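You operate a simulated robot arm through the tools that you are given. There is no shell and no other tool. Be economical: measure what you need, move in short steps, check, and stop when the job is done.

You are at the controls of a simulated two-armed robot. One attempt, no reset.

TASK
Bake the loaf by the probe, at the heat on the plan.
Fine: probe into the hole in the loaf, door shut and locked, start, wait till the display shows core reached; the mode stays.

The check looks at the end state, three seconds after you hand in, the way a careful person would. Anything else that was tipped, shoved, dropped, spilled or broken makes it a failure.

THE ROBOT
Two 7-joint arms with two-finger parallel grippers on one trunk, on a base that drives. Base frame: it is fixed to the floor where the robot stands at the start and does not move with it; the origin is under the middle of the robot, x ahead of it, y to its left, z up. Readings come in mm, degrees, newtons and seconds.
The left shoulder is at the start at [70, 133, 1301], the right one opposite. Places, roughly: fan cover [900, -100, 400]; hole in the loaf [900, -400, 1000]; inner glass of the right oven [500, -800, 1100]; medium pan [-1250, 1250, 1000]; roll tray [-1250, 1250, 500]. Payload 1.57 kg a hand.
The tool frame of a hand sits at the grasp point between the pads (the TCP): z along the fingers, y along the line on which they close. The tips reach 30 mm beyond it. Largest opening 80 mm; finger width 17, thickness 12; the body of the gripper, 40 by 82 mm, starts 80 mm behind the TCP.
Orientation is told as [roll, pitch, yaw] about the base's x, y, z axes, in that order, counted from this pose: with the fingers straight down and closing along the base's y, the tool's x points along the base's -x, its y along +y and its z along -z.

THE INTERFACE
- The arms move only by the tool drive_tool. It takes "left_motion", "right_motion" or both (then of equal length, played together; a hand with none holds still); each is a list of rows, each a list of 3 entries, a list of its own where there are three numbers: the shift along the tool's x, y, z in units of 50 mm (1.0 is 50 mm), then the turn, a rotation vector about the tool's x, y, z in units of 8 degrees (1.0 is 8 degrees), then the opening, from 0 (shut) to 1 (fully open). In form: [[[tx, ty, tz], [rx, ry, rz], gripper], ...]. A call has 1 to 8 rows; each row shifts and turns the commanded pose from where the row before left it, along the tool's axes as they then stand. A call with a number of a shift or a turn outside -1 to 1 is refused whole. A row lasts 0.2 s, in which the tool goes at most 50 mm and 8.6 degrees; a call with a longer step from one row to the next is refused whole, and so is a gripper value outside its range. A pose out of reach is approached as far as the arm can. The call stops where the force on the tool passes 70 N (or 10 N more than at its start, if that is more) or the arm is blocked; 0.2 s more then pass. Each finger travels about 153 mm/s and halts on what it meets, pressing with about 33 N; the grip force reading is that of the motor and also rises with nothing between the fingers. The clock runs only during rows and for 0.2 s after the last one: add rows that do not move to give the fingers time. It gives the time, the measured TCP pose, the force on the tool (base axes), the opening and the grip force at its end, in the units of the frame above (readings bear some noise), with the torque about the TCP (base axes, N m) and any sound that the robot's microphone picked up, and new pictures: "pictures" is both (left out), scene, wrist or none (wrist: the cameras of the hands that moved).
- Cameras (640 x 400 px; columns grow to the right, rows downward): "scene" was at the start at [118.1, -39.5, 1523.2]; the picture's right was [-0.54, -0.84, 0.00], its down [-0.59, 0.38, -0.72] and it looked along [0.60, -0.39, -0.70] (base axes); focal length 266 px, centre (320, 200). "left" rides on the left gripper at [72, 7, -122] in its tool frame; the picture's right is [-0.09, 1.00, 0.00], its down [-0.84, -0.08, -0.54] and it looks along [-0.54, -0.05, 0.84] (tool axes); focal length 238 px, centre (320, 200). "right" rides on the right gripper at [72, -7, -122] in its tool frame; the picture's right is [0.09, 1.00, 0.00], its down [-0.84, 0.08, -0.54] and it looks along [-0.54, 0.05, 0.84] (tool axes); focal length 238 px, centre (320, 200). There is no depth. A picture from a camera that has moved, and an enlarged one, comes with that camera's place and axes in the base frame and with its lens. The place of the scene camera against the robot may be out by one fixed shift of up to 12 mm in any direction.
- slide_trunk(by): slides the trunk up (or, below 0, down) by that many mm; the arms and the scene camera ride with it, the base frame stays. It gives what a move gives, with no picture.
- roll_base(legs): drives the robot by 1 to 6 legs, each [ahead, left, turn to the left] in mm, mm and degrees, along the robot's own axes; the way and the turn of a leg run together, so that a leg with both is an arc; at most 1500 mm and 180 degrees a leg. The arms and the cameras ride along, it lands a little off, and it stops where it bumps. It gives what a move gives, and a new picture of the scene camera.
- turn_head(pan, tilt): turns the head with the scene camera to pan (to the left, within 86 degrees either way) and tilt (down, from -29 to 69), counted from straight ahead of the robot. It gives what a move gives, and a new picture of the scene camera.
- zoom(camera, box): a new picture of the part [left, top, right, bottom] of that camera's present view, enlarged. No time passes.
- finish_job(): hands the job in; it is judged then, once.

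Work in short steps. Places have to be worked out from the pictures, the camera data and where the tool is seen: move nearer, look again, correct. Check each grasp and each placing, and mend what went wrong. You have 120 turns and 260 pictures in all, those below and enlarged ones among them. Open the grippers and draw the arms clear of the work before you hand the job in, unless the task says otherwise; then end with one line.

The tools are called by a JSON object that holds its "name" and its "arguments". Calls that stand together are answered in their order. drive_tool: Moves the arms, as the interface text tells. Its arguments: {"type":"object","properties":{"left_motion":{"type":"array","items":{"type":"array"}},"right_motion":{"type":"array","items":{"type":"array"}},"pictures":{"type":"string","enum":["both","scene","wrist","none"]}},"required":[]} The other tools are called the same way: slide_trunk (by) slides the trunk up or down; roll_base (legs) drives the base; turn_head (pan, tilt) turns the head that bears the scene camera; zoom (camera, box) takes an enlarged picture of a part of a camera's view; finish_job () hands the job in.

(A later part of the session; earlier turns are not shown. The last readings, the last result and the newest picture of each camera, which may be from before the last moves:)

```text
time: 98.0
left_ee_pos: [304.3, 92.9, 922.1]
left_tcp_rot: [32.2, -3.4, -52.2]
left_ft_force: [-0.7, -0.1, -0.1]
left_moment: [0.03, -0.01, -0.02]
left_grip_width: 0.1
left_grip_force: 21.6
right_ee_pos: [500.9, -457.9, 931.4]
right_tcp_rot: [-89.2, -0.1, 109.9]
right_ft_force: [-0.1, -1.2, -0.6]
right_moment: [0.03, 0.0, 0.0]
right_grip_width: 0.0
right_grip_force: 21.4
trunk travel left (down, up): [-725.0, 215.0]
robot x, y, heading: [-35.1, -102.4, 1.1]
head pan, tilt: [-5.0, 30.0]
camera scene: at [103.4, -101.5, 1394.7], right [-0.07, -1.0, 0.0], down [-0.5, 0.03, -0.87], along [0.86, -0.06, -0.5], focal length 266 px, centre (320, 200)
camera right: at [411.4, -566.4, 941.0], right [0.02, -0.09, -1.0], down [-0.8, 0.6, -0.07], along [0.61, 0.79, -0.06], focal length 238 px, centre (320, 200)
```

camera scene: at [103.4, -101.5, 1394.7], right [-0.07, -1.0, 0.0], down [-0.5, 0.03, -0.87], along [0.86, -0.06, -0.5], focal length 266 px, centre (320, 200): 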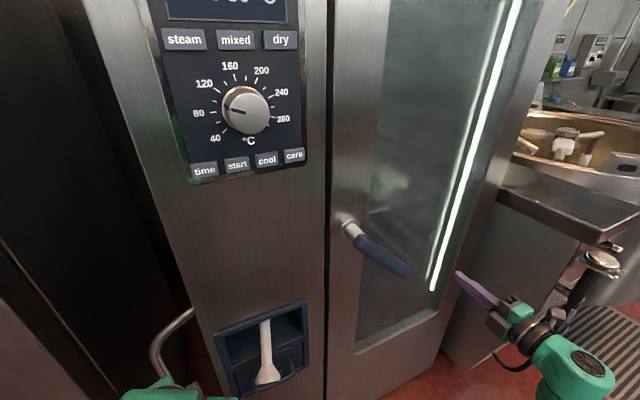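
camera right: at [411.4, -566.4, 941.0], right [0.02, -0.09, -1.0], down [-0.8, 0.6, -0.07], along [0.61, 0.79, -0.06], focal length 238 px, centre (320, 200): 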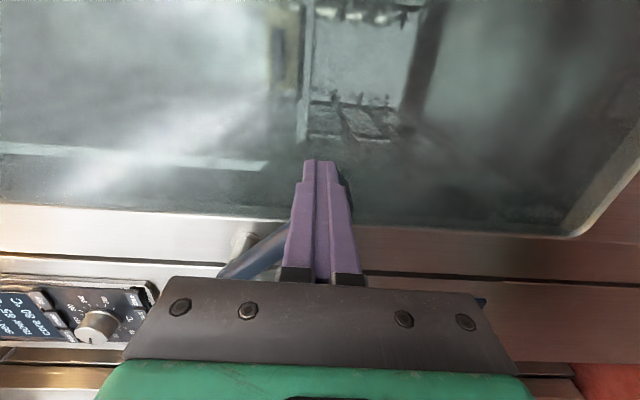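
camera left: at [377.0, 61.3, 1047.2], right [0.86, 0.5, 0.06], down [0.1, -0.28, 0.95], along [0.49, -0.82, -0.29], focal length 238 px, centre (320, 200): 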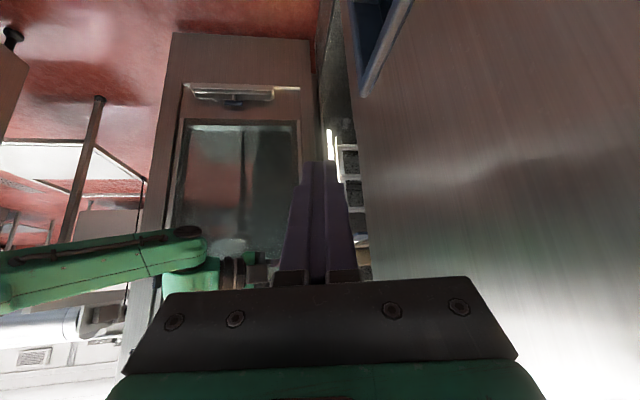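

The lever end is about (542, -344, 940), standing ~100 mm off the door. I raise 50 mm, advance 85 mm so the fingertips overlap the lever's depth, then approach it from the right.

{"name": "drive_tool", "arguments": {"right_motion": [[[0, -0.98, 0], [0, 0, 0], 0], [[0, 0, 0.85], [0, 0, 0], 0], [[0, 0, 0.85], [0, 0, 0], 0], [[-0.7, 0, 0], [0, 0, 0], 0]], "pictures": "both"}}

{"name": "zoom", "arguments": {"camera": "scene", "box": [310, 180, 510, 340]}}

```text
time: 99.0
left_ee_pos: [301.7, 95.5, 922.0]
left_tcp_rot: [32.3, -3.6, -52.4]
left_ft_force: [0.2, -0.4, -0.3]
left_moment: [-0.02, 0.02, 0.01]
left_grip_width: 0.0
left_grip_force: 21.7
right_ee_pos: [566.1, -393.1, 982.6]
right_tcp_rot: [-89.3, 0.0, 109.9]
right_ft_force: [-0.5, 0.2, 0.8]
right_moment: [-0.02, 0.03, 0.01]
right_grip_width: 0.2
right_grip_force: 20.9
trunk travel left (down, up): [-725.0, 215.0]
robot x, y, heading: [-37.8, -99.9, 1.3]
head pan, tilt: [-5.0, 30.0]
camera scene: at [100.7, -99.7, 1395.1], right [-0.07, -1.0, 0.0], down [-0.5, 0.03, -0.87], along [0.86, -0.06, -0.5], focal length 266 px, centre (320, 200)
camera right: at [476.5, -502.2, 990.9], right [0.02, -0.09, -1.0], down [-0.8, 0.6, -0.07], along [0.61, 0.79, -0.06], focal length 238 px, centre (320, 200)
```

scene: 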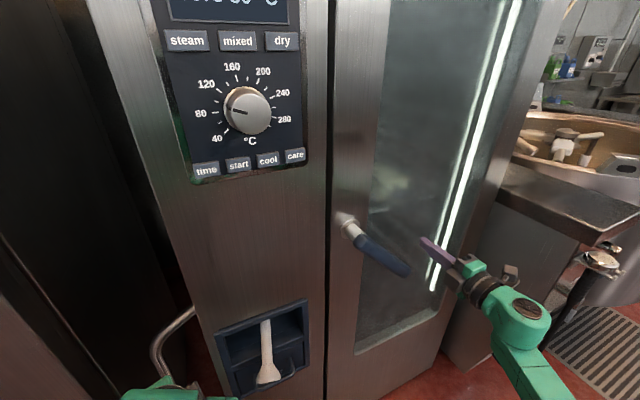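
right: 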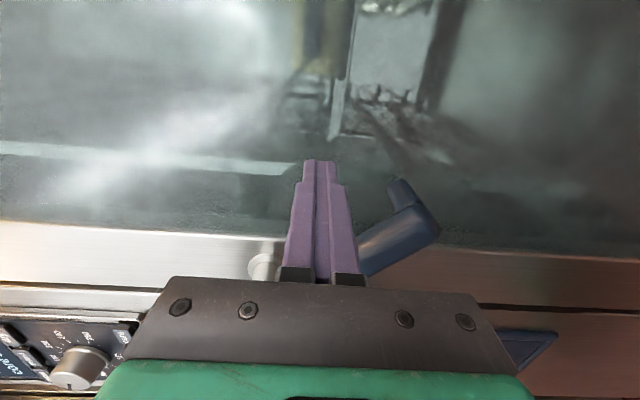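

```text
2.50 times, centred on (410, 260) of scene
camera zoom: at [100.7, -99.7, 1395.1], right [-0.07, -1.0, 0.0], down [-0.5, 0.03, -0.87], along [0.86, -0.06, -0.5], focal length 666 px, centre (95, 50)
```

zoom: 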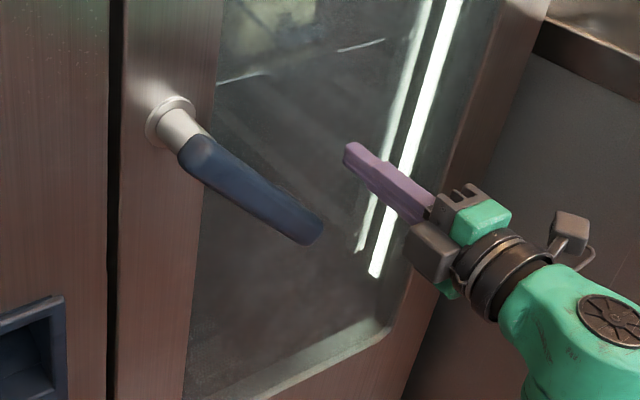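

The lever is free and the fingers are at the right depth. I sweep left and down along the lever's arc toward vertical.

{"name": "drive_tool", "arguments": {"right_motion": [[[-0.95, 0, 0], [0, 0, 0], 0], [[-0.44, 0, 0], [0, 0, 0], 0], [[-0.38, 0.48, 0], [0, 0, 0], 0], [[-0.52, 0.42, 0], [0, 0, 0], 0], [[-0.62, 0.26, 0], [0, 0, 0], 0], [[-0.42, 0.06, 0], [0, 0, 0], 0]], "pictures": "both"}}

{"name": "zoom", "arguments": {"camera": "scene", "box": [290, 180, 490, 340]}}

```text
time: 100.4
left_ee_pos: [308.4, 80.1, 923.3]
left_tcp_rot: [32.6, -2.8, -52.5]
left_ft_force: [0.2, -0.3, 0.5]
left_moment: [0.0, -0.01, -0.02]
left_grip_width: 0.0
left_grip_force: 21.9
right_ee_pos: [518.4, -259.1, 917.3]
right_tcp_rot: [-89.4, -0.4, 108.3]
right_ft_force: [23.1, -47.4, 14.0]
right_moment: [0.18, -0.51, -0.39]
right_grip_width: 0.1
right_grip_force: 21.4
trunk travel left (down, up): [-725.0, 215.0]
robot x, y, heading: [-41.5, -99.7, 1.0]
head pan, tilt: [-5.0, 30.0]
camera scene: at [107.8, -118.7, 1394.4], right [-0.07, -1.0, -0.01], down [-0.5, 0.05, -0.86], along [0.86, -0.05, -0.5], focal length 266 px, centre (320, 200)
camera right: at [425.6, -365.9, 924.7], right [0.02, -0.08, -1.0], down [-0.78, 0.62, -0.06], along [0.63, 0.78, -0.05], focal length 238 px, centre (320, 200)
```

scene: 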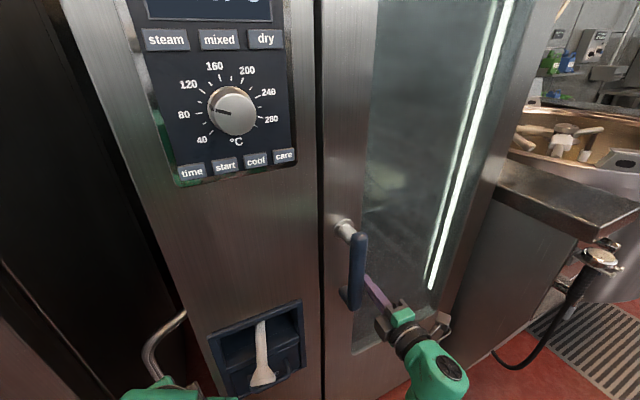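
right: 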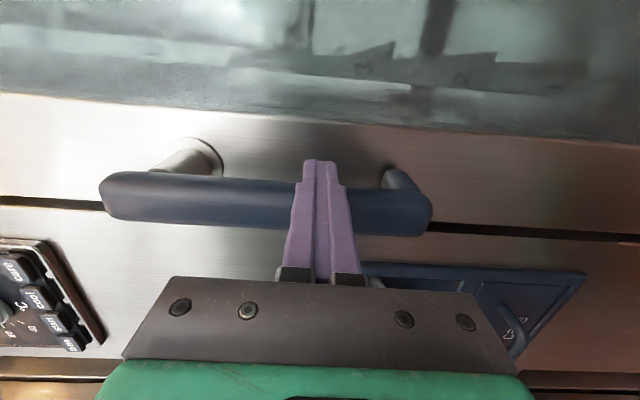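

```text
2.50 times, centred on (390, 260) of scene
camera zoom: at [107.8, -118.7, 1394.4], right [-0.07, -1.0, -0.01], down [-0.5, 0.05, -0.86], along [0.86, -0.05, -0.5], focal length 666 px, centre (145, 50)
```

zoom: 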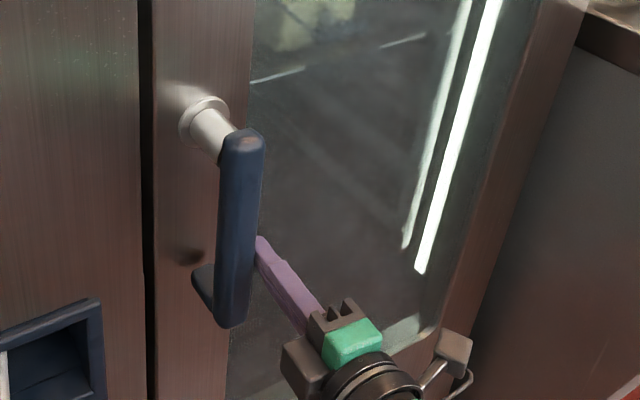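

The lever is vertical and against its stop (47 N) — locked. I release the pressure, back away and read the display.

{"name": "drive_tool", "arguments": {"right_motion": [[[0.6, 0, 0], [0, 0, 0], 0], [[0, 0, -0.9], [0, 0, 0], 0], [[0, 0, -0.9], [0, 0, 0], 0], [[0, 0, -0.9], [0, 0, 0], 0]], "pictures": "none"}}

{"name": "turn_head", "arguments": {"pan": 5, "tilt": 12}}

{"name": "zoom", "arguments": {"camera": "scene", "box": [200, 60, 400, 300]}}

```text
time: 101.4
left_ee_pos: [303.0, 93.3, 921.2]
left_tcp_rot: [32.3, -3.5, -52.1]
left_ft_force: [0.5, -0.7, 0.4]
left_moment: [0.05, -0.05, 0.07]
left_grip_width: 0.1
left_grip_force: 21.3
right_ee_pos: [394.5, -310.0, 920.6]
right_tcp_rot: [-89.2, 0.0, 110.0]
right_ft_force: [-0.3, 0.0, -0.3]
right_moment: [0.01, 0.03, 0.01]
right_grip_width: 0.0
right_grip_force: 21.1
trunk travel left (down, up): [-725.0, 215.0]
robot x, y, heading: [-37.6, -99.2, 1.1]
head pan, tilt: [-5.0, 30.0]
```

```text
time: 102.2
left_ee_pos: [303.9, 92.6, 923.0]
left_tcp_rot: [32.2, -3.5, -52.2]
left_ft_force: [0.8, 0.1, 0.0]
left_moment: [0.01, -0.03, -0.04]
left_grip_width: 0.0
left_grip_force: 21.6
right_ee_pos: [395.8, -309.1, 918.9]
right_tcp_rot: [-89.1, -0.1, 110.0]
right_ft_force: [0.4, 0.6, 0.6]
right_moment: [-0.03, -0.02, 0.01]
right_grip_width: 0.0
right_grip_force: 21.7
trunk travel left (down, up): [-725.0, 215.0]
robot x, y, heading: [-38.1, -100.5, 1.2]
head pan, tilt: [5.0, 12.0]
camera scene: at [105.5, -84.5, 1423.8], right [0.11, -0.99, 0.0], down [-0.21, -0.02, -0.98], along [0.97, 0.1, -0.21], focal length 266 px, centre (320, 200)
```

scene: 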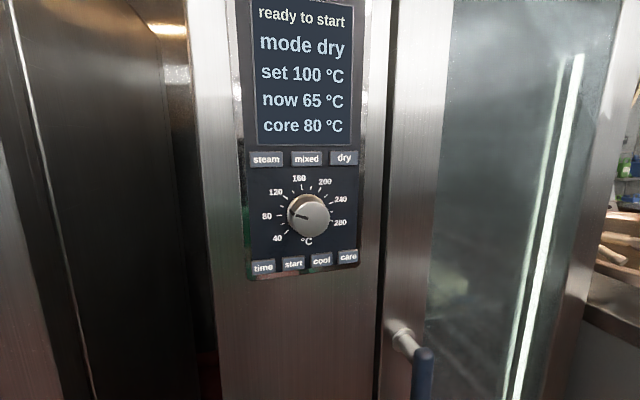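

```text
1.67 times, centred on (300, 180) of scene
camera zoom: at [105.5, -84.5, 1423.8], right [0.11, -0.99, 0.0], down [-0.21, -0.02, -0.98], along [0.97, 0.1, -0.21], focal length 444 px, centre (353, 233)
```

zoom: 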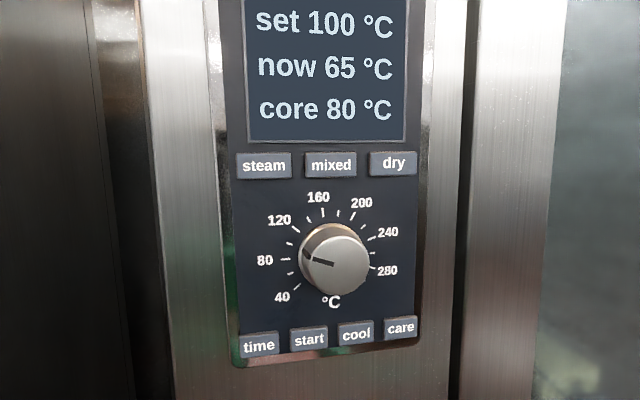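

It reads "ready to start, dry, set 100, now 65, core 80". Next the dial: knob face ≈ (485, -22, 1317). I roll left 100 mm and raise the right hand in front of it with fingers open.

{"name": "roll_base", "arguments": {"legs": [[0, 100, 0]]}}

{"name": "drive_tool", "arguments": {"right_motion": [[[-0.2, -0.95, 0], [0, 0, 0], 1], [[-0.2, -0.95, 0], [0, 0, 0], 1], [[-0.2, -0.95, 0], [0, 0, 0], 1], [[-0.2, -0.95, 0], [0, 0, 0], 1], [[-0.2, -0.95, 0], [0, 0, 0], 1], [[-0.2, -0.95, 0], [0, 0, 0], 1], [[-0.2, -0.95, 0], [0, 0, 0], 1], [[-0.2, -0.95, 0], [0, 0, 0], 1]], "pictures": "both"}}

```text
time: 103.4
left_ee_pos: [302.4, 193.2, 921.3]
left_tcp_rot: [32.1, -3.5, -52.3]
left_ft_force: [-0.7, 0.3, 0.4]
left_moment: [0.02, -0.02, 0.05]
left_grip_width: 0.2
left_grip_force: 21.2
right_ee_pos: [392.9, -208.1, 919.2]
right_tcp_rot: [-89.3, 0.0, 109.8]
right_ft_force: [0.1, 0.2, -0.7]
right_moment: [-0.02, 0.02, 0.04]
right_grip_width: 0.1
right_grip_force: 21.5
trunk travel left (down, up): [-725.0, 215.0]
robot x, y, heading: [-36.1, 1.2, 1.1]
head pan, tilt: [5.0, 12.0]
camera scene: at [103.3, 16.2, 1423.9], right [0.11, -0.99, 0.0], down [-0.21, -0.02, -0.98], along [0.97, 0.1, -0.21], focal length 266 px, centre (320, 200)
```

scene: 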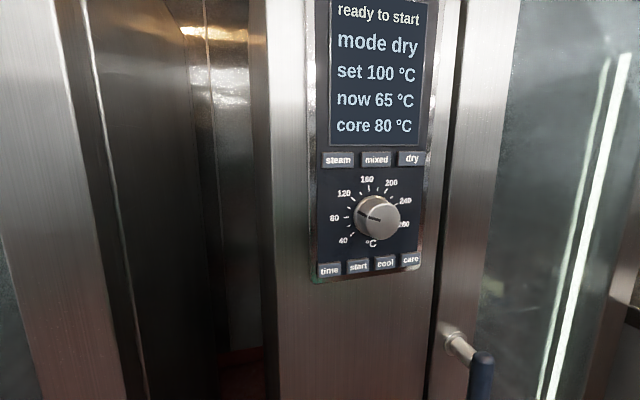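

```text
time: 105.2
left_ee_pos: [303.3, 194.3, 921.7]
left_tcp_rot: [32.2, -3.5, -52.4]
left_ft_force: [-0.3, 0.9, -0.6]
left_moment: [-0.03, 0.03, 0.02]
left_grip_width: 0.0
left_grip_force: 21.3
right_ee_pos: [452.7, -161.0, 1226.4]
right_tcp_rot: [-89.6, -0.5, 110.5]
right_ft_force: [0.8, 0.4, 0.1]
right_moment: [-0.01, -0.02, 0.02]
right_grip_width: 80.2
right_grip_force: 0.0
right hand out of reach, approached as far as the arm can: row 4, 5, 6, 7, 8
trunk travel left (down, up): [-725.0, 215.0]
robot x, y, heading: [-35.3, 2.8, 1.1]
head pan, tilt: [5.0, 12.0]
camera scene: at [104.0, 18.0, 1423.7], right [0.11, -0.99, 0.0], down [-0.21, -0.02, -0.98], along [0.97, 0.1, -0.21], focal length 266 px, centre (320, 200)
camera right: at [364.9, -271.3, 1234.5], right [0.02, -0.08, -1.0], down [-0.8, 0.59, -0.07], along [0.6, 0.8, -0.05], focal length 238 px, centre (320, 200)
```

scene: 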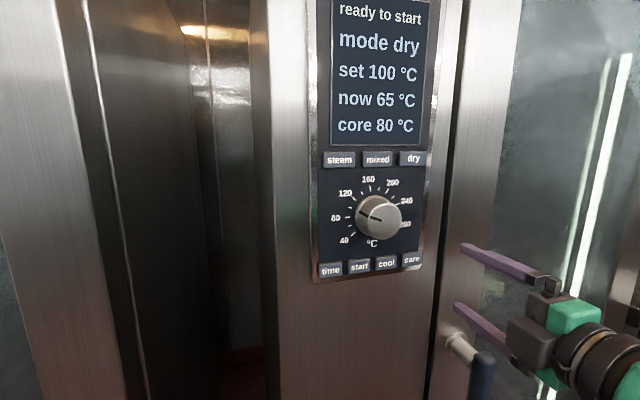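
right: 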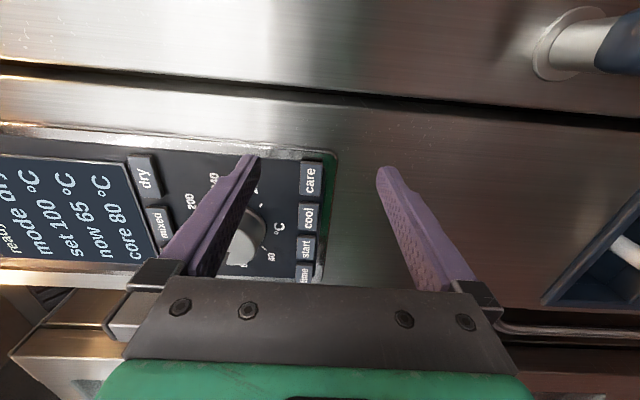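

The arm can't go higher at this trunk height. I back off 50 mm and raise the trunk 90 mm.

{"name": "drive_tool", "arguments": {"right_motion": [[[0, 0, -0.9], [0, 0, 0], 1], [[0, 0, -0.3], [0, 0, 0], 1]], "pictures": "none"}}

{"name": "slide_trunk", "arguments": {"by": 100}}

{"name": "drive_tool", "arguments": {"right_motion": [[[-0.6, 0, 0], [0, 0, 0], 1], [[-0.6, 0, 0], [0, 0, 0], 1], [[-0.5, 0, 0], [0, 0, 0], 1]], "pictures": "both"}}

```text
time: 105.8
left_ee_pos: [302.2, 194.5, 923.4]
left_tcp_rot: [32.2, -3.5, -52.3]
left_ft_force: [-0.1, -0.6, 0.0]
left_moment: [0.03, -0.05, -0.05]
left_grip_width: 0.0
left_grip_force: 20.9
right_ee_pos: [452.0, -161.8, 1227.6]
right_tcp_rot: [-89.6, -0.6, 110.6]
right_ft_force: [0.4, 0.0, -0.4]
right_moment: [0.02, 0.01, 0.03]
right_grip_width: 80.1
right_grip_force: 0.2
right hand out of reach, approached as far as the arm can: row 1, 2
trunk travel left (down, up): [-725.0, 215.0]
robot x, y, heading: [-38.0, 4.3, 0.8]
head pan, tilt: [5.0, 12.0]
```

```text
time: 107.1
left_ee_pos: [301.8, 193.5, 1022.2]
left_tcp_rot: [32.2, -3.6, -52.4]
left_ft_force: [0.1, 0.2, -0.3]
left_moment: [-0.02, -0.02, 0.03]
left_grip_width: 0.0
left_grip_force: 21.6
right_ee_pos: [453.2, -164.0, 1327.1]
right_tcp_rot: [-89.7, -0.5, 110.6]
right_ft_force: [-0.7, -0.1, 0.5]
right_moment: [0.03, 0.02, 0.03]
right_grip_width: 79.9
right_grip_force: 0.0
trunk travel left (down, up): [-825.0, 115.0]
robot x, y, heading: [-36.8, -0.7, 1.1]
head pan, tilt: [5.0, 12.0]
```

```text
time: 107.9
left_ee_pos: [300.3, 197.0, 1022.0]
left_tcp_rot: [32.1, -3.7, -52.3]
left_ft_force: [-0.9, -0.4, -0.1]
left_moment: [-0.07, -0.02, -0.01]
left_grip_width: 0.3
left_grip_force: 21.0
right_ee_pos: [421.6, -80.4, 1332.6]
right_tcp_rot: [-89.8, -0.3, 110.6]
right_ft_force: [-0.3, 0.8, 0.0]
right_moment: [-0.01, 0.0, -0.06]
right_grip_width: 80.1
right_grip_force: 0.1
right hand out of reach, approached as far as the arm can: row 1, 2
trunk travel left (down, up): [-825.0, 115.0]
robot x, y, heading: [-40.0, -0.5, 1.3]
head pan, tilt: [5.0, 12.0]
camera scene: at [98.9, 21.3, 1524.2], right [0.11, -0.99, 0.0], down [-0.2, -0.03, -0.98], along [0.97, 0.1, -0.21], focal length 266 px, centre (320, 200)
camera right: at [333.3, -190.8, 1338.9], right [0.03, -0.08, -1.0], down [-0.8, 0.59, -0.07], along [0.6, 0.8, -0.05], focal length 238 px, centre (320, 200)
```

scene: 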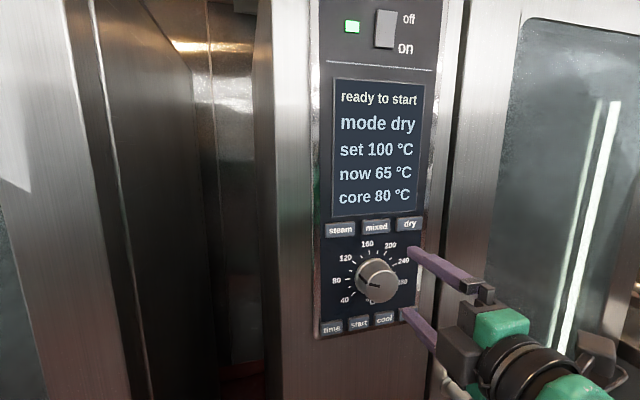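
right: 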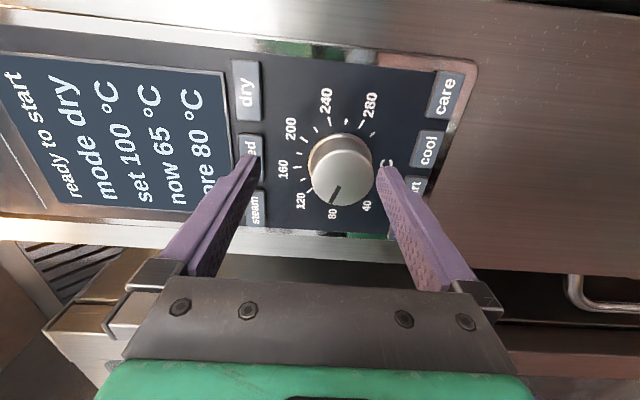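

A clear view: the pointer is at 100. Knob face ≈ (492, -28, 1309), about 60 mm wide. I align the open fingers in front of it.

{"name": "drive_tool", "arguments": {"right_motion": [[[-0.25, 0.24, 0.1], [0, 0, 0], 1], [[-0.25, 0.24, 0.2], [0, 0, 0], 1]], "pictures": "both"}}

```text
time: 108.5
left_ee_pos: [304.4, 194.9, 1022.0]
left_tcp_rot: [32.1, -3.5, -52.3]
left_ft_force: [-0.5, 0.9, 0.1]
left_moment: [-0.02, 0.0, -0.03]
left_grip_width: 0.0
left_grip_force: 20.9
right_ee_pos: [435.3, -54.8, 1306.2]
right_tcp_rot: [-89.5, -0.4, 110.7]
right_ft_force: [1.1, -0.8, 0.0]
right_moment: [0.0, -0.01, -0.03]
right_grip_width: 79.9
right_grip_force: 0.1
right hand out of reach, approached as far as the arm can: row 1
trunk travel left (down, up): [-825.0, 115.0]
robot x, y, heading: [-39.6, 0.1, 1.0]
head pan, tilt: [5.0, 12.0]
camera scene: at [103.9, 18.6, 1523.8], right [0.11, -0.99, 0.0], down [-0.21, -0.02, -0.98], along [0.97, 0.1, -0.21], focal length 266 px, centre (320, 200)
camera right: at [347.6, -163.8, 1313.2], right [0.02, -0.08, -1.0], down [-0.8, 0.59, -0.07], along [0.6, 0.8, -0.05], focal length 238 px, centre (320, 200)
```

scene: 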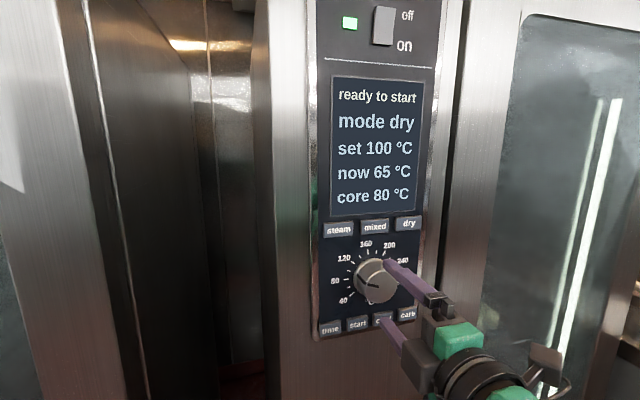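
right: 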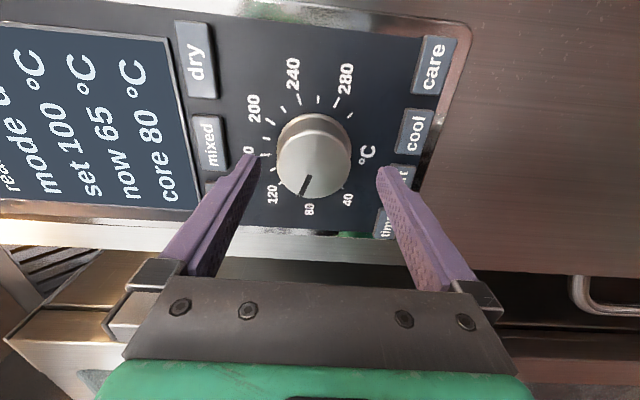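

Knob is 6 mm left, 5 mm up and 58 mm ahead of the TCP. I correct and advance 46 mm around it.

{"name": "drive_tool", "arguments": {"right_motion": [[[-0.13, -0.1, 0], [0, 0, 0], 1], [[0, 0, 0.4], [0, 0, 0], 1], [[0, 0, 0.5], [0, 0, 0], 1]], "pictures": "both"}}

```text
time: 109.3
left_ee_pos: [299.0, 192.7, 1022.8]
left_tcp_rot: [32.4, -3.5, -52.5]
left_ft_force: [-0.2, -0.7, 0.0]
left_moment: [-0.01, -0.02, 0.0]
left_grip_width: 0.0
left_grip_force: 21.5
right_ee_pos: [471.7, -35.3, 1310.7]
right_tcp_rot: [-89.9, -0.6, 110.6]
right_ft_force: [0.0, 0.1, 0.4]
right_moment: [-0.01, 0.04, 0.04]
right_grip_width: 80.1
right_grip_force: 0.2
trunk travel left (down, up): [-825.0, 115.0]
robot x, y, heading: [-40.1, 4.3, 1.0]
head pan, tilt: [5.0, 12.0]
camera scene: at [99.3, 13.4, 1524.3], right [0.11, -0.99, 0.0], down [-0.2, -0.02, -0.98], along [0.97, 0.1, -0.21], focal length 266 px, centre (320, 200)
camera right: at [383.7, -146.9, 1318.2], right [0.03, -0.08, -1.0], down [-0.8, 0.59, -0.07], along [0.6, 0.8, -0.05], focal length 238 px, centre (320, 200)
```

scene: 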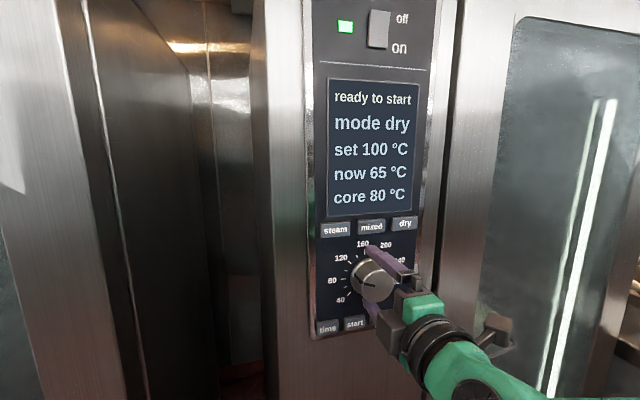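
right: 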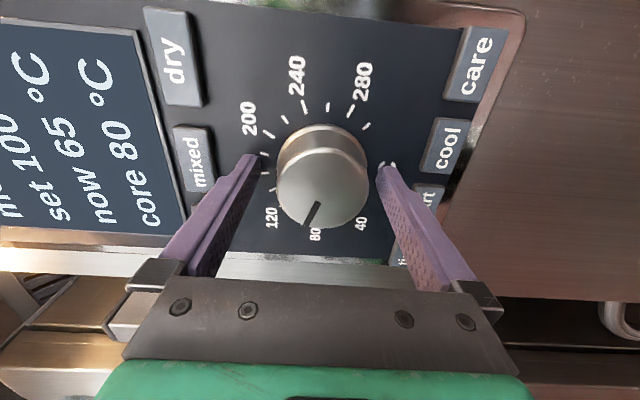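

Centred; the fingertips are ~13 mm past the knob's face. I go 8 mm deeper and close on it.

{"name": "drive_tool", "arguments": {"right_motion": [[[0, 0, 0.16], [0, 0, 0], 1], [[0, 0, 0], [0, 0, 0], 0.7], [[0, 0, 0], [0, 0, 0], 0.6], [[0, 0, 0], [0, 0, 0], 0.5]], "pictures": "wrist"}}

```text
time: 110.3
left_ee_pos: [295.2, 190.6, 1025.7]
left_tcp_rot: [32.8, -3.6, -52.4]
left_ft_force: [0.5, -0.6, -0.3]
left_moment: [-0.04, -0.03, 0.03]
left_grip_width: 0.2
left_grip_force: 21.2
right_ee_pos: [474.2, -36.1, 1312.9]
right_tcp_rot: [-89.9, -0.6, 110.8]
right_ft_force: [-27.4, -12.2, -14.1]
right_moment: [0.29, -0.3, 0.12]
right_grip_width: 66.0
right_grip_force: 14.5
trunk travel left (down, up): [-825.0, 115.0]
robot x, y, heading: [-37.4, -1.2, 1.0]
head pan, tilt: [5.0, 12.0]
camera right: at [385.0, -146.4, 1318.8], right [0.03, -0.08, -1.0], down [-0.8, 0.59, -0.07], along [0.6, 0.8, -0.05], focal length 238 px, centre (320, 200)
```

right: 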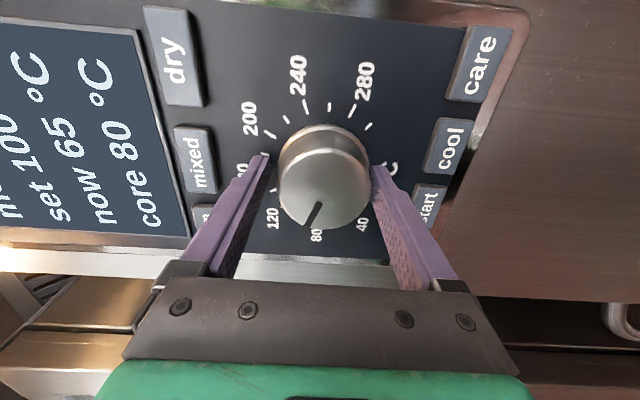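

Fingertips touch the panel lightly (30 N) and the fingers meet the knob's skirt at 66 mm. I ease back 3 mm and close fully.

{"name": "drive_tool", "arguments": {"right_motion": [[[0, 0, -0.2], [0, 0, 0], 0.6], [[0, 0, 0], [0, 0, 0], 0.4], [[0, 0, 0], [0, 0, 0], 0.4]], "pictures": "wrist"}}

```text
time: 111.1
left_ee_pos: [301.3, 193.6, 1022.0]
left_tcp_rot: [32.3, -3.4, -52.4]
left_ft_force: [-0.7, 0.5, 0.3]
left_moment: [0.0, -0.01, 0.01]
left_grip_width: 0.0
left_grip_force: 21.5
right_ee_pos: [472.4, -36.0, 1310.7]
right_tcp_rot: [-89.6, -0.6, 110.5]
right_ft_force: [-8.3, -2.7, -12.9]
right_moment: [-0.24, 0.63, -0.31]
right_grip_width: 61.4
right_grip_force: 44.8
trunk travel left (down, up): [-825.0, 115.0]
robot x, y, heading: [-38.2, -4.2, 1.3]
head pan, tilt: [5.0, 12.0]
camera right: at [384.6, -146.4, 1317.6], right [0.02, -0.08, -1.0], down [-0.8, 0.59, -0.06], along [0.6, 0.8, -0.05], focal length 238 px, centre (320, 200)
```

right: 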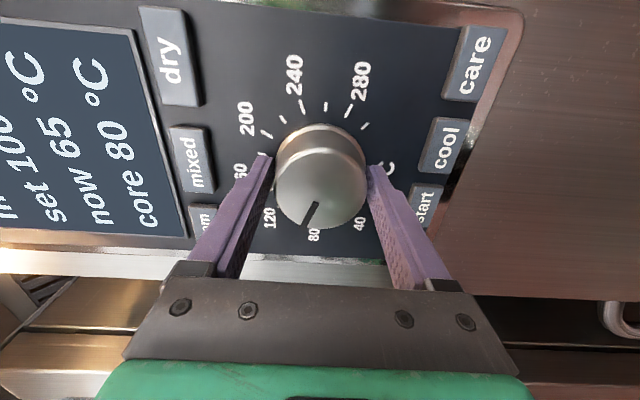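

Good grip (61 mm, 45 N). I turn clockwise 32° and read the display.

{"name": "drive_tool", "arguments": {"right_motion": [[[0, 0, 0], [0, 0, 1], 0.4], [[0, 0, 0], [0, 0, 1], 0.4], [[0, 0, 0], [0, 0, 1], 0.4], [[0, 0, 0], [0, 0, 1], 0.4]], "pictures": "both"}}

```text
time: 112.1
left_ee_pos: [301.8, 192.3, 1022.1]
left_tcp_rot: [32.3, -3.4, -52.4]
left_ft_force: [0.3, 0.1, 0.7]
left_moment: [-0.01, -0.04, -0.01]
left_grip_width: 0.0
left_grip_force: 21.5
right_ee_pos: [471.4, -36.3, 1310.2]
right_tcp_rot: [-89.6, -32.9, 110.4]
right_ft_force: [-6.6, -4.2, -12.3]
right_moment: [-0.33, 0.81, 0.16]
right_grip_width: 61.7
right_grip_force: 45.1
trunk travel left (down, up): [-825.0, 115.0]
robot x, y, heading: [-36.4, -4.9, 1.0]
head pan, tilt: [5.0, 12.0]
camera scene: at [102.8, 14.1, 1523.9], right [0.11, -0.99, 0.0], down [-0.21, -0.02, -0.98], along [0.97, 0.1, -0.21], focal length 266 px, centre (320, 200)
camera right: at [381.6, -139.1, 1278.3], right [-0.17, 0.43, -0.89], down [-0.77, 0.51, 0.39], along [0.62, 0.75, 0.25], focal length 238 px, centre (320, 200)
```

scene: 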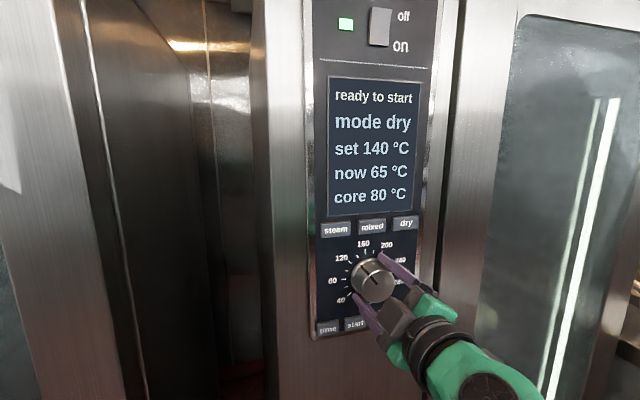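
right: 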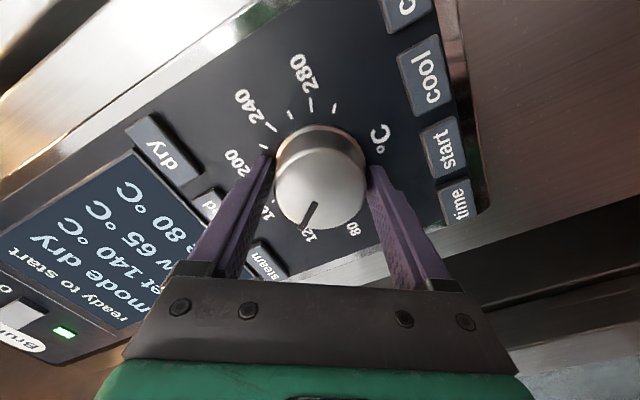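

32° gave +40 °C (now 140). I turn 64° more.

{"name": "drive_tool", "arguments": {"right_motion": [[[0, 0, 0], [0, 0, 1], 0.4], [[0, 0, 0], [0, 0, 1], 0.4], [[0, 0, 0], [0, 0, 1], 0.4], [[0, 0, 0], [0, 0, 1], 0.4], [[0, 0, 0], [0, 0, 1], 0.4], [[0, 0, 0], [0, 0, 1], 0.4], [[0, 0, 0], [0, 0, 1], 0.4], [[0, 0, 0], [0, 0, 0.9], 0.4]], "pictures": "both"}}

```text
time: 113.9
left_ee_pos: [302.2, 192.0, 1023.1]
left_tcp_rot: [32.3, -3.4, -52.3]
left_ft_force: [0.5, 0.0, 0.0]
left_moment: [-0.01, 0.02, 0.01]
left_grip_width: 0.3
left_grip_force: 21.0
right_ee_pos: [472.5, -37.0, 1310.7]
right_tcp_rot: [87.5, -84.0, -66.9]
right_ft_force: [-7.4, -6.6, -10.5]
right_moment: [-0.47, 1.25, -0.12]
right_grip_width: 61.4
right_grip_force: 45.1
trunk travel left (down, up): [-825.0, 115.0]
robot x, y, heading: [-41.4, -0.8, 0.9]
head pan, tilt: [5.0, 12.0]
camera scene: at [102.5, 13.2, 1524.0], right [0.11, -0.99, 0.0], down [-0.21, -0.02, -0.98], along [0.97, 0.1, -0.21], focal length 266 px, centre (320, 200)
camera right: at [358.4, -78.9, 1239.2], right [-0.35, 0.94, 0.01], down [-0.5, -0.2, 0.84], along [0.79, 0.29, 0.54], focal length 238 px, centre (320, 200)
```

scene: 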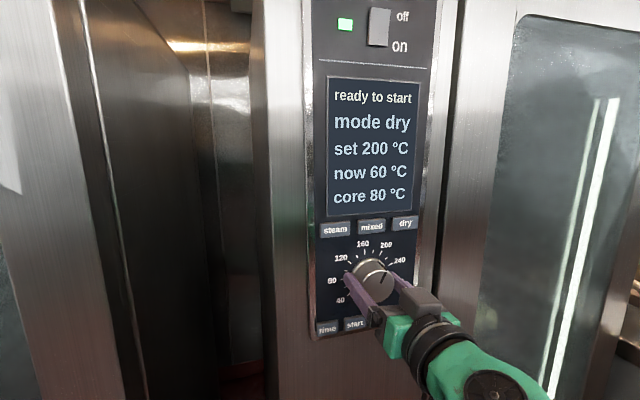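
right: 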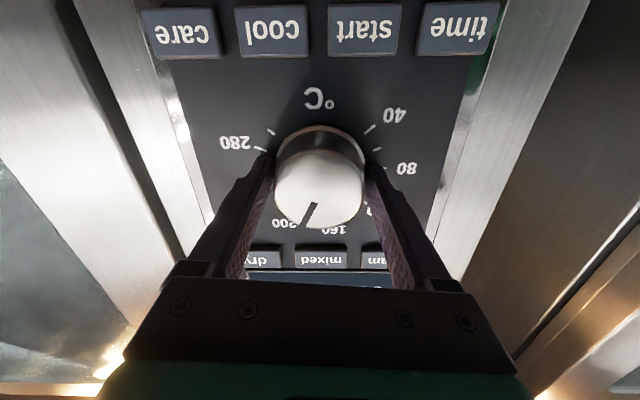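

Now 200. About 20° more should give 220.

{"name": "drive_tool", "arguments": {"right_motion": [[[0, 0, 0], [0, 0, 0.9], 0.4], [[0, 0, 0], [0, 0, 0.9], 0.4], [[0, 0, 0], [0, 0, 0.6], 0.4]], "pictures": "both"}}

```text
time: 114.7
left_ee_pos: [302.0, 191.9, 1022.3]
left_tcp_rot: [32.3, -3.5, -52.4]
left_ft_force: [0.4, 0.4, -0.5]
left_moment: [-0.01, 0.02, 0.01]
left_grip_width: 0.4
left_grip_force: 21.5
right_ee_pos: [471.8, -37.3, 1310.7]
right_tcp_rot: [89.4, -64.8, -68.9]
right_ft_force: [-5.8, -6.2, -8.4]
right_moment: [-0.41, 1.16, 0.02]
right_grip_width: 61.3
right_grip_force: 44.5
trunk travel left (down, up): [-825.0, 115.0]
robot x, y, heading: [-32.8, -0.7, 1.1]
head pan, tilt: [5.0, 12.0]
camera scene: at [102.7, 13.3, 1524.0], right [0.11, -0.99, 0.0], down [-0.21, -0.02, -0.98], along [0.97, 0.1, -0.21], focal length 266 px, centre (320, 200)
camera right: at [350.2, -57.0, 1243.6], right [-0.33, 0.88, 0.34], down [-0.4, -0.46, 0.79], along [0.85, 0.12, 0.51], focal length 238 px, centre (320, 200)
```

scene: 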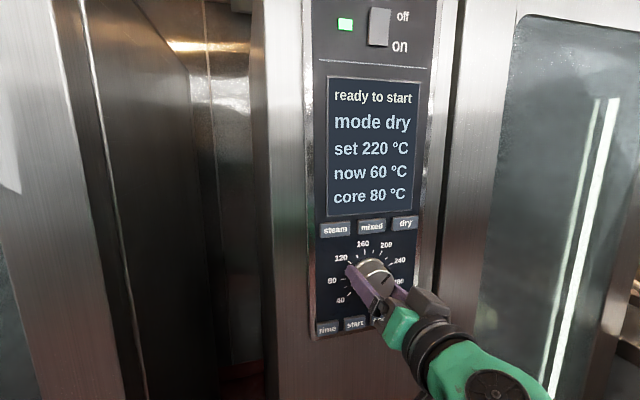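
right: 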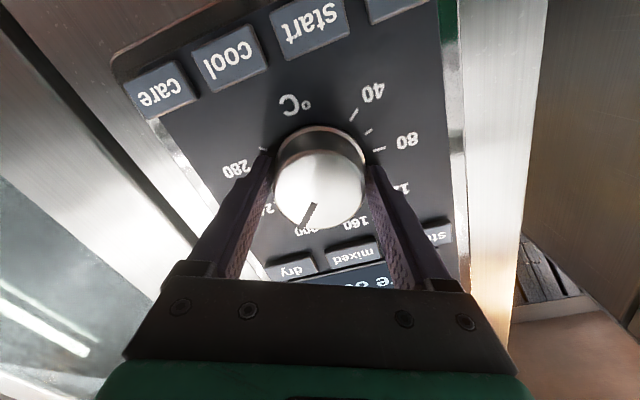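

Set 220 °C. I open the fingers slowly and back straight off 60 mm, then check the reading.

{"name": "drive_tool", "arguments": {"right_motion": [[[0, 0, 0], [0, 0, 0], 0.9], [[0, 0, 0], [0, 0, 0], 1], [[0, 0, -0.3], [0, 0, 0], 1], [[0, 0, -0.5], [0, 0, 0], 1], [[0, 0, -0.5], [0, 0, 0], 1]], "pictures": "both"}}

```text
time: 115.9
left_ee_pos: [302.6, 194.9, 1021.7]
left_tcp_rot: [32.2, -3.4, -52.3]
left_ft_force: [0.8, -0.8, -0.5]
left_moment: [-0.02, -0.04, -0.03]
left_grip_width: 0.0
left_grip_force: 21.4
right_ee_pos: [437.8, -35.0, 1308.4]
right_tcp_rot: [89.0, -65.0, -67.1]
right_ft_force: [0.0, -0.3, -0.3]
right_moment: [0.0, -0.01, 0.0]
right_grip_width: 80.0
right_grip_force: 0.1
right hand out of reach, approached as far as the arm can: row 4, 5
trunk travel left (down, up): [-825.0, 115.0]
robot x, y, heading: [-39.8, 1.8, 1.1]
head pan, tilt: [5.0, 12.0]
camera scene: at [103.8, 16.1, 1523.8], right [0.11, -0.99, 0.0], down [-0.21, -0.02, -0.98], along [0.97, 0.1, -0.21], focal length 266 px, centre (320, 200)
camera right: at [316.0, -58.9, 1241.8], right [-0.35, 0.87, 0.34], down [-0.39, -0.46, 0.8], along [0.85, 0.15, 0.5], focal length 238 px, centre (320, 200)
```

scene: 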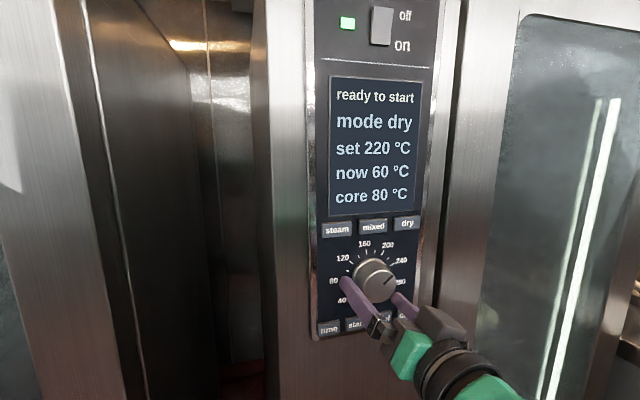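
right: 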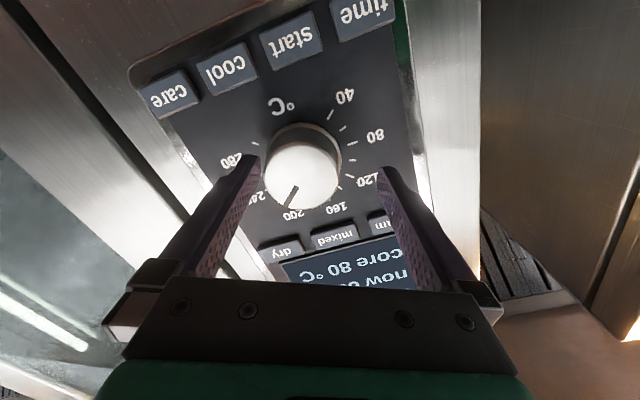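

Set holds at 220. Start button ≈ (495, -7, 1230). I roll back 100 mm, close the fingers, and move in front of "start".

{"name": "roll_base", "arguments": {"legs": [[-100, 0, 0]]}}

{"name": "drive_tool", "arguments": {"right_motion": [[[0, 0, 0], [0, 0, 0], 0], [[0.38, -0.41, 0.67], [0, 0, 0], 0], [[0.38, -0.41, 0.67], [0, 0, 0], 0], [[0.38, -0.41, 0.5], [0, 0, 0], 0]], "pictures": "both"}}

```text
time: 117.0
left_ee_pos: [205.5, 192.8, 1020.9]
left_tcp_rot: [32.0, -3.4, -52.2]
left_ft_force: [0.1, -0.2, -0.1]
left_moment: [0.01, 0.0, 0.05]
left_grip_width: 0.2
left_grip_force: 21.0
right_ee_pos: [342.0, -37.4, 1307.5]
right_tcp_rot: [88.7, -65.1, -66.8]
right_ft_force: [0.3, -0.6, 0.1]
right_moment: [-0.01, -0.02, -0.02]
right_grip_width: 79.6
right_grip_force: 0.1
trunk travel left (down, up): [-825.0, 115.0]
robot x, y, heading: [-137.9, 0.2, 1.3]
head pan, tilt: [5.0, 12.0]
camera scene: at [7.7, 14.6, 1523.5], right [0.11, -0.99, 0.0], down [-0.21, -0.02, -0.98], along [0.97, 0.11, -0.21], focal length 266 px, centre (320, 200)
```

scene: 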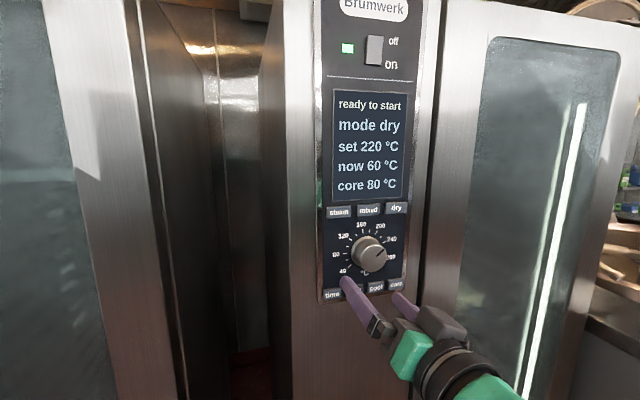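

```text
time: 118.0
left_ee_pos: [204.0, 192.1, 1021.7]
left_tcp_rot: [32.2, -3.4, -52.3]
left_ft_force: [0.5, -0.7, 0.4]
left_moment: [-0.04, -0.04, 0.01]
left_grip_width: 0.0
left_grip_force: 20.8
right_ee_pos: [437.9, -30.8, 1230.6]
right_tcp_rot: [88.9, -65.0, -67.0]
right_ft_force: [0.2, -0.5, -1.0]
right_moment: [0.02, -0.01, 0.02]
right_grip_width: 0.0
right_grip_force: 20.8
trunk travel left (down, up): [-825.0, 115.0]
robot x, y, heading: [-135.7, -3.2, 1.1]
head pan, tilt: [5.0, 12.0]
camera scene: at [6.3, 14.4, 1523.7], right [0.11, -0.99, 0.0], down [-0.21, -0.02, -0.98], along [0.97, 0.11, -0.21], focal length 266 px, centre (320, 200)
camera right: at [315.3, -54.6, 1163.9], right [-0.35, 0.87, 0.34], down [-0.39, -0.46, 0.8], along [0.85, 0.15, 0.5], focal length 238 px, centre (320, 200)
```

scene: 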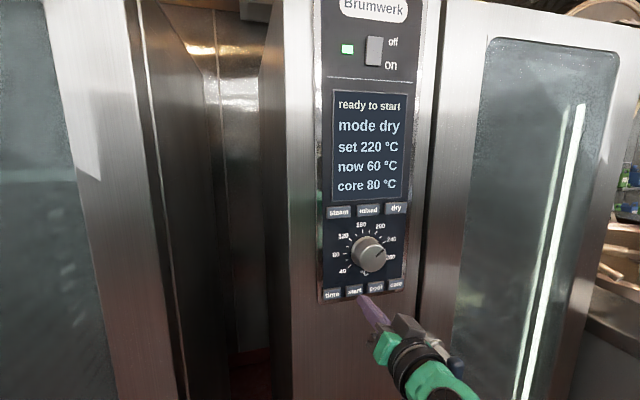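
right: 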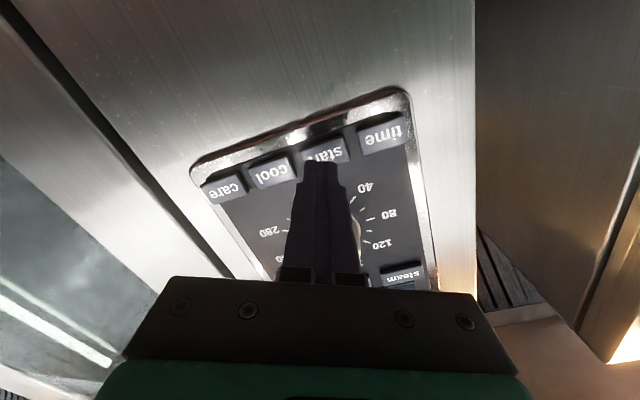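

The fingertips point right at "start", about 30 mm away. I press forward gently.

{"name": "drive_tool", "arguments": {"right_motion": [[[0, 0, 0.3], [0, 0, 0], 0], [[0, 0, 0.16], [0, 0, 0], 0], [[0, 0, 0.1], [0, 0, 0], 0]], "pictures": "both"}}

```text
time: 118.8
left_ee_pos: [202.8, 193.4, 1022.5]
left_tcp_rot: [32.3, -3.5, -52.2]
left_ft_force: [-0.6, 0.2, 0.3]
left_moment: [0.01, -0.03, -0.01]
left_grip_width: 0.0
left_grip_force: 21.1
right_ee_pos: [460.3, -22.0, 1230.2]
right_tcp_rot: [89.0, -65.2, -67.1]
right_ft_force: [-1.3, -0.3, -0.8]
right_moment: [-0.02, 0.03, 0.0]
right_grip_width: 0.0
right_grip_force: 21.6
trunk travel left (down, up): [-825.0, 115.0]
robot x, y, heading: [-139.0, -1.6, 1.4]
head pan, tilt: [5.0, 12.0]
heard: click
camera scene: at [3.7, 14.2, 1524.0], right [0.11, -0.99, 0.0], down [-0.21, -0.02, -0.98], along [0.97, 0.11, -0.21], focal length 266 px, centre (320, 200)
camera right: at [338.5, -44.8, 1163.5], right [-0.35, 0.87, 0.34], down [-0.39, -0.46, 0.8], along [0.85, 0.15, 0.5], focal length 238 px, centre (320, 200)
```

scene: 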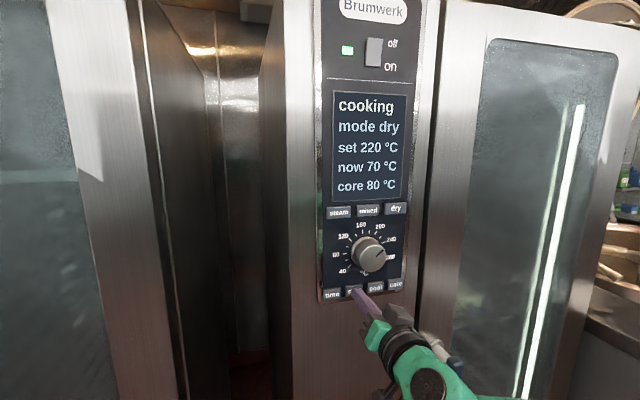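
right: 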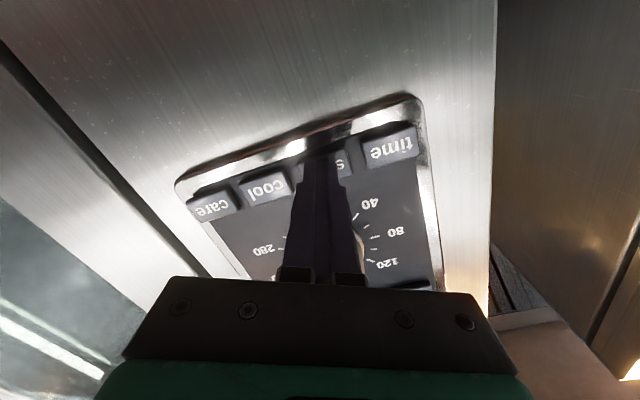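

"Cooking" at 220 °C, dry. I withdraw the hand straight back and wait, watching the display.

{"name": "drive_tool", "arguments": {"right_motion": [[[0, 0, -0.6], [0, 0, 0], 0], [[0, 0, -0.9], [0, 0, 0], 0], [[0, 0, -0.6], [0, 0, 0], 0], [[0, 0, 0], [0, 0, 0], 0.5], [[0, 0, 0], [0, 0, 0], 0.5], [[0, 0, 0], [0, 0, 0], 0.5], [[0, 0, 0], [0, 0, 0], 0.5], [[0, 0, 0], [0, 0, 0], 0.5]], "pictures": "scene"}}

{"name": "roll_base", "arguments": {"legs": [[-250, 0, 0]]}}

```text
time: 120.6
left_ee_pos: [202.7, 193.6, 1022.0]
left_tcp_rot: [32.2, -3.6, -52.4]
left_ft_force: [-0.5, 0.5, 0.4]
left_moment: [0.0, 0.01, 0.01]
left_grip_width: 0.1
left_grip_force: 21.4
right_ee_pos: [364.7, -62.0, 1231.5]
right_tcp_rot: [88.9, -65.1, -67.1]
right_ft_force: [0.5, 0.2, 0.5]
right_moment: [-0.01, -0.01, 0.03]
right_grip_width: 39.9
right_grip_force: 0.0
trunk travel left (down, up): [-825.0, 115.0]
robot x, y, heading: [-139.2, -0.0, 0.9]
head pan, tilt: [5.0, 12.0]
camera scene: at [4.5, 14.6, 1523.9], right [0.11, -0.99, 0.0], down [-0.21, -0.02, -0.98], along [0.97, 0.11, -0.21], focal length 266 px, centre (320, 200)
```

scene: 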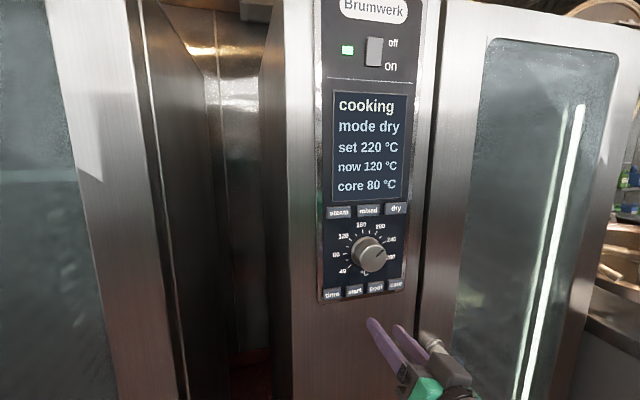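

```text
time: 122.5
left_ee_pos: [-42.4, 186.5, 1020.1]
left_tcp_rot: [32.2, -3.5, -52.6]
left_ft_force: [1.7, 0.0, 0.0]
left_moment: [0.02, -0.01, 0.02]
left_grip_width: 0.0
left_grip_force: 21.3
right_ee_pos: [119.1, -68.5, 1230.8]
right_tcp_rot: [88.8, -65.0, -67.2]
right_ft_force: [0.2, 0.3, 0.0]
right_moment: [-0.01, -0.03, 0.02]
right_grip_width: 40.0
right_grip_force: 0.1
trunk travel left (down, up): [-825.0, 115.0]
robot x, y, heading: [-388.1, -1.4, 1.0]
head pan, tilt: [5.0, 12.0]
camera scene: at [-241.9, 9.4, 1523.6], right [0.1, -0.99, 0.0], down [-0.21, -0.02, -0.98], along [0.97, 0.1, -0.21], focal length 266 px, centre (320, 200)
```

scene: 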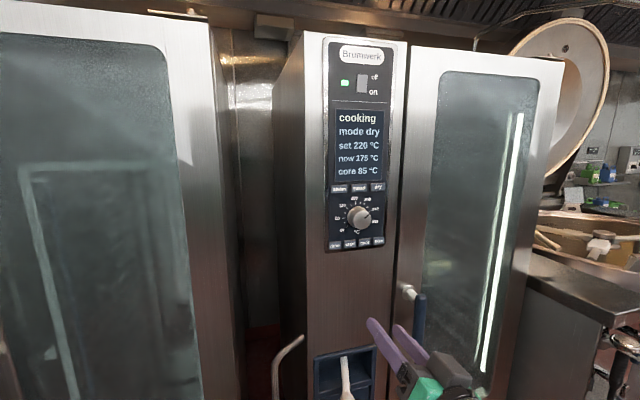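

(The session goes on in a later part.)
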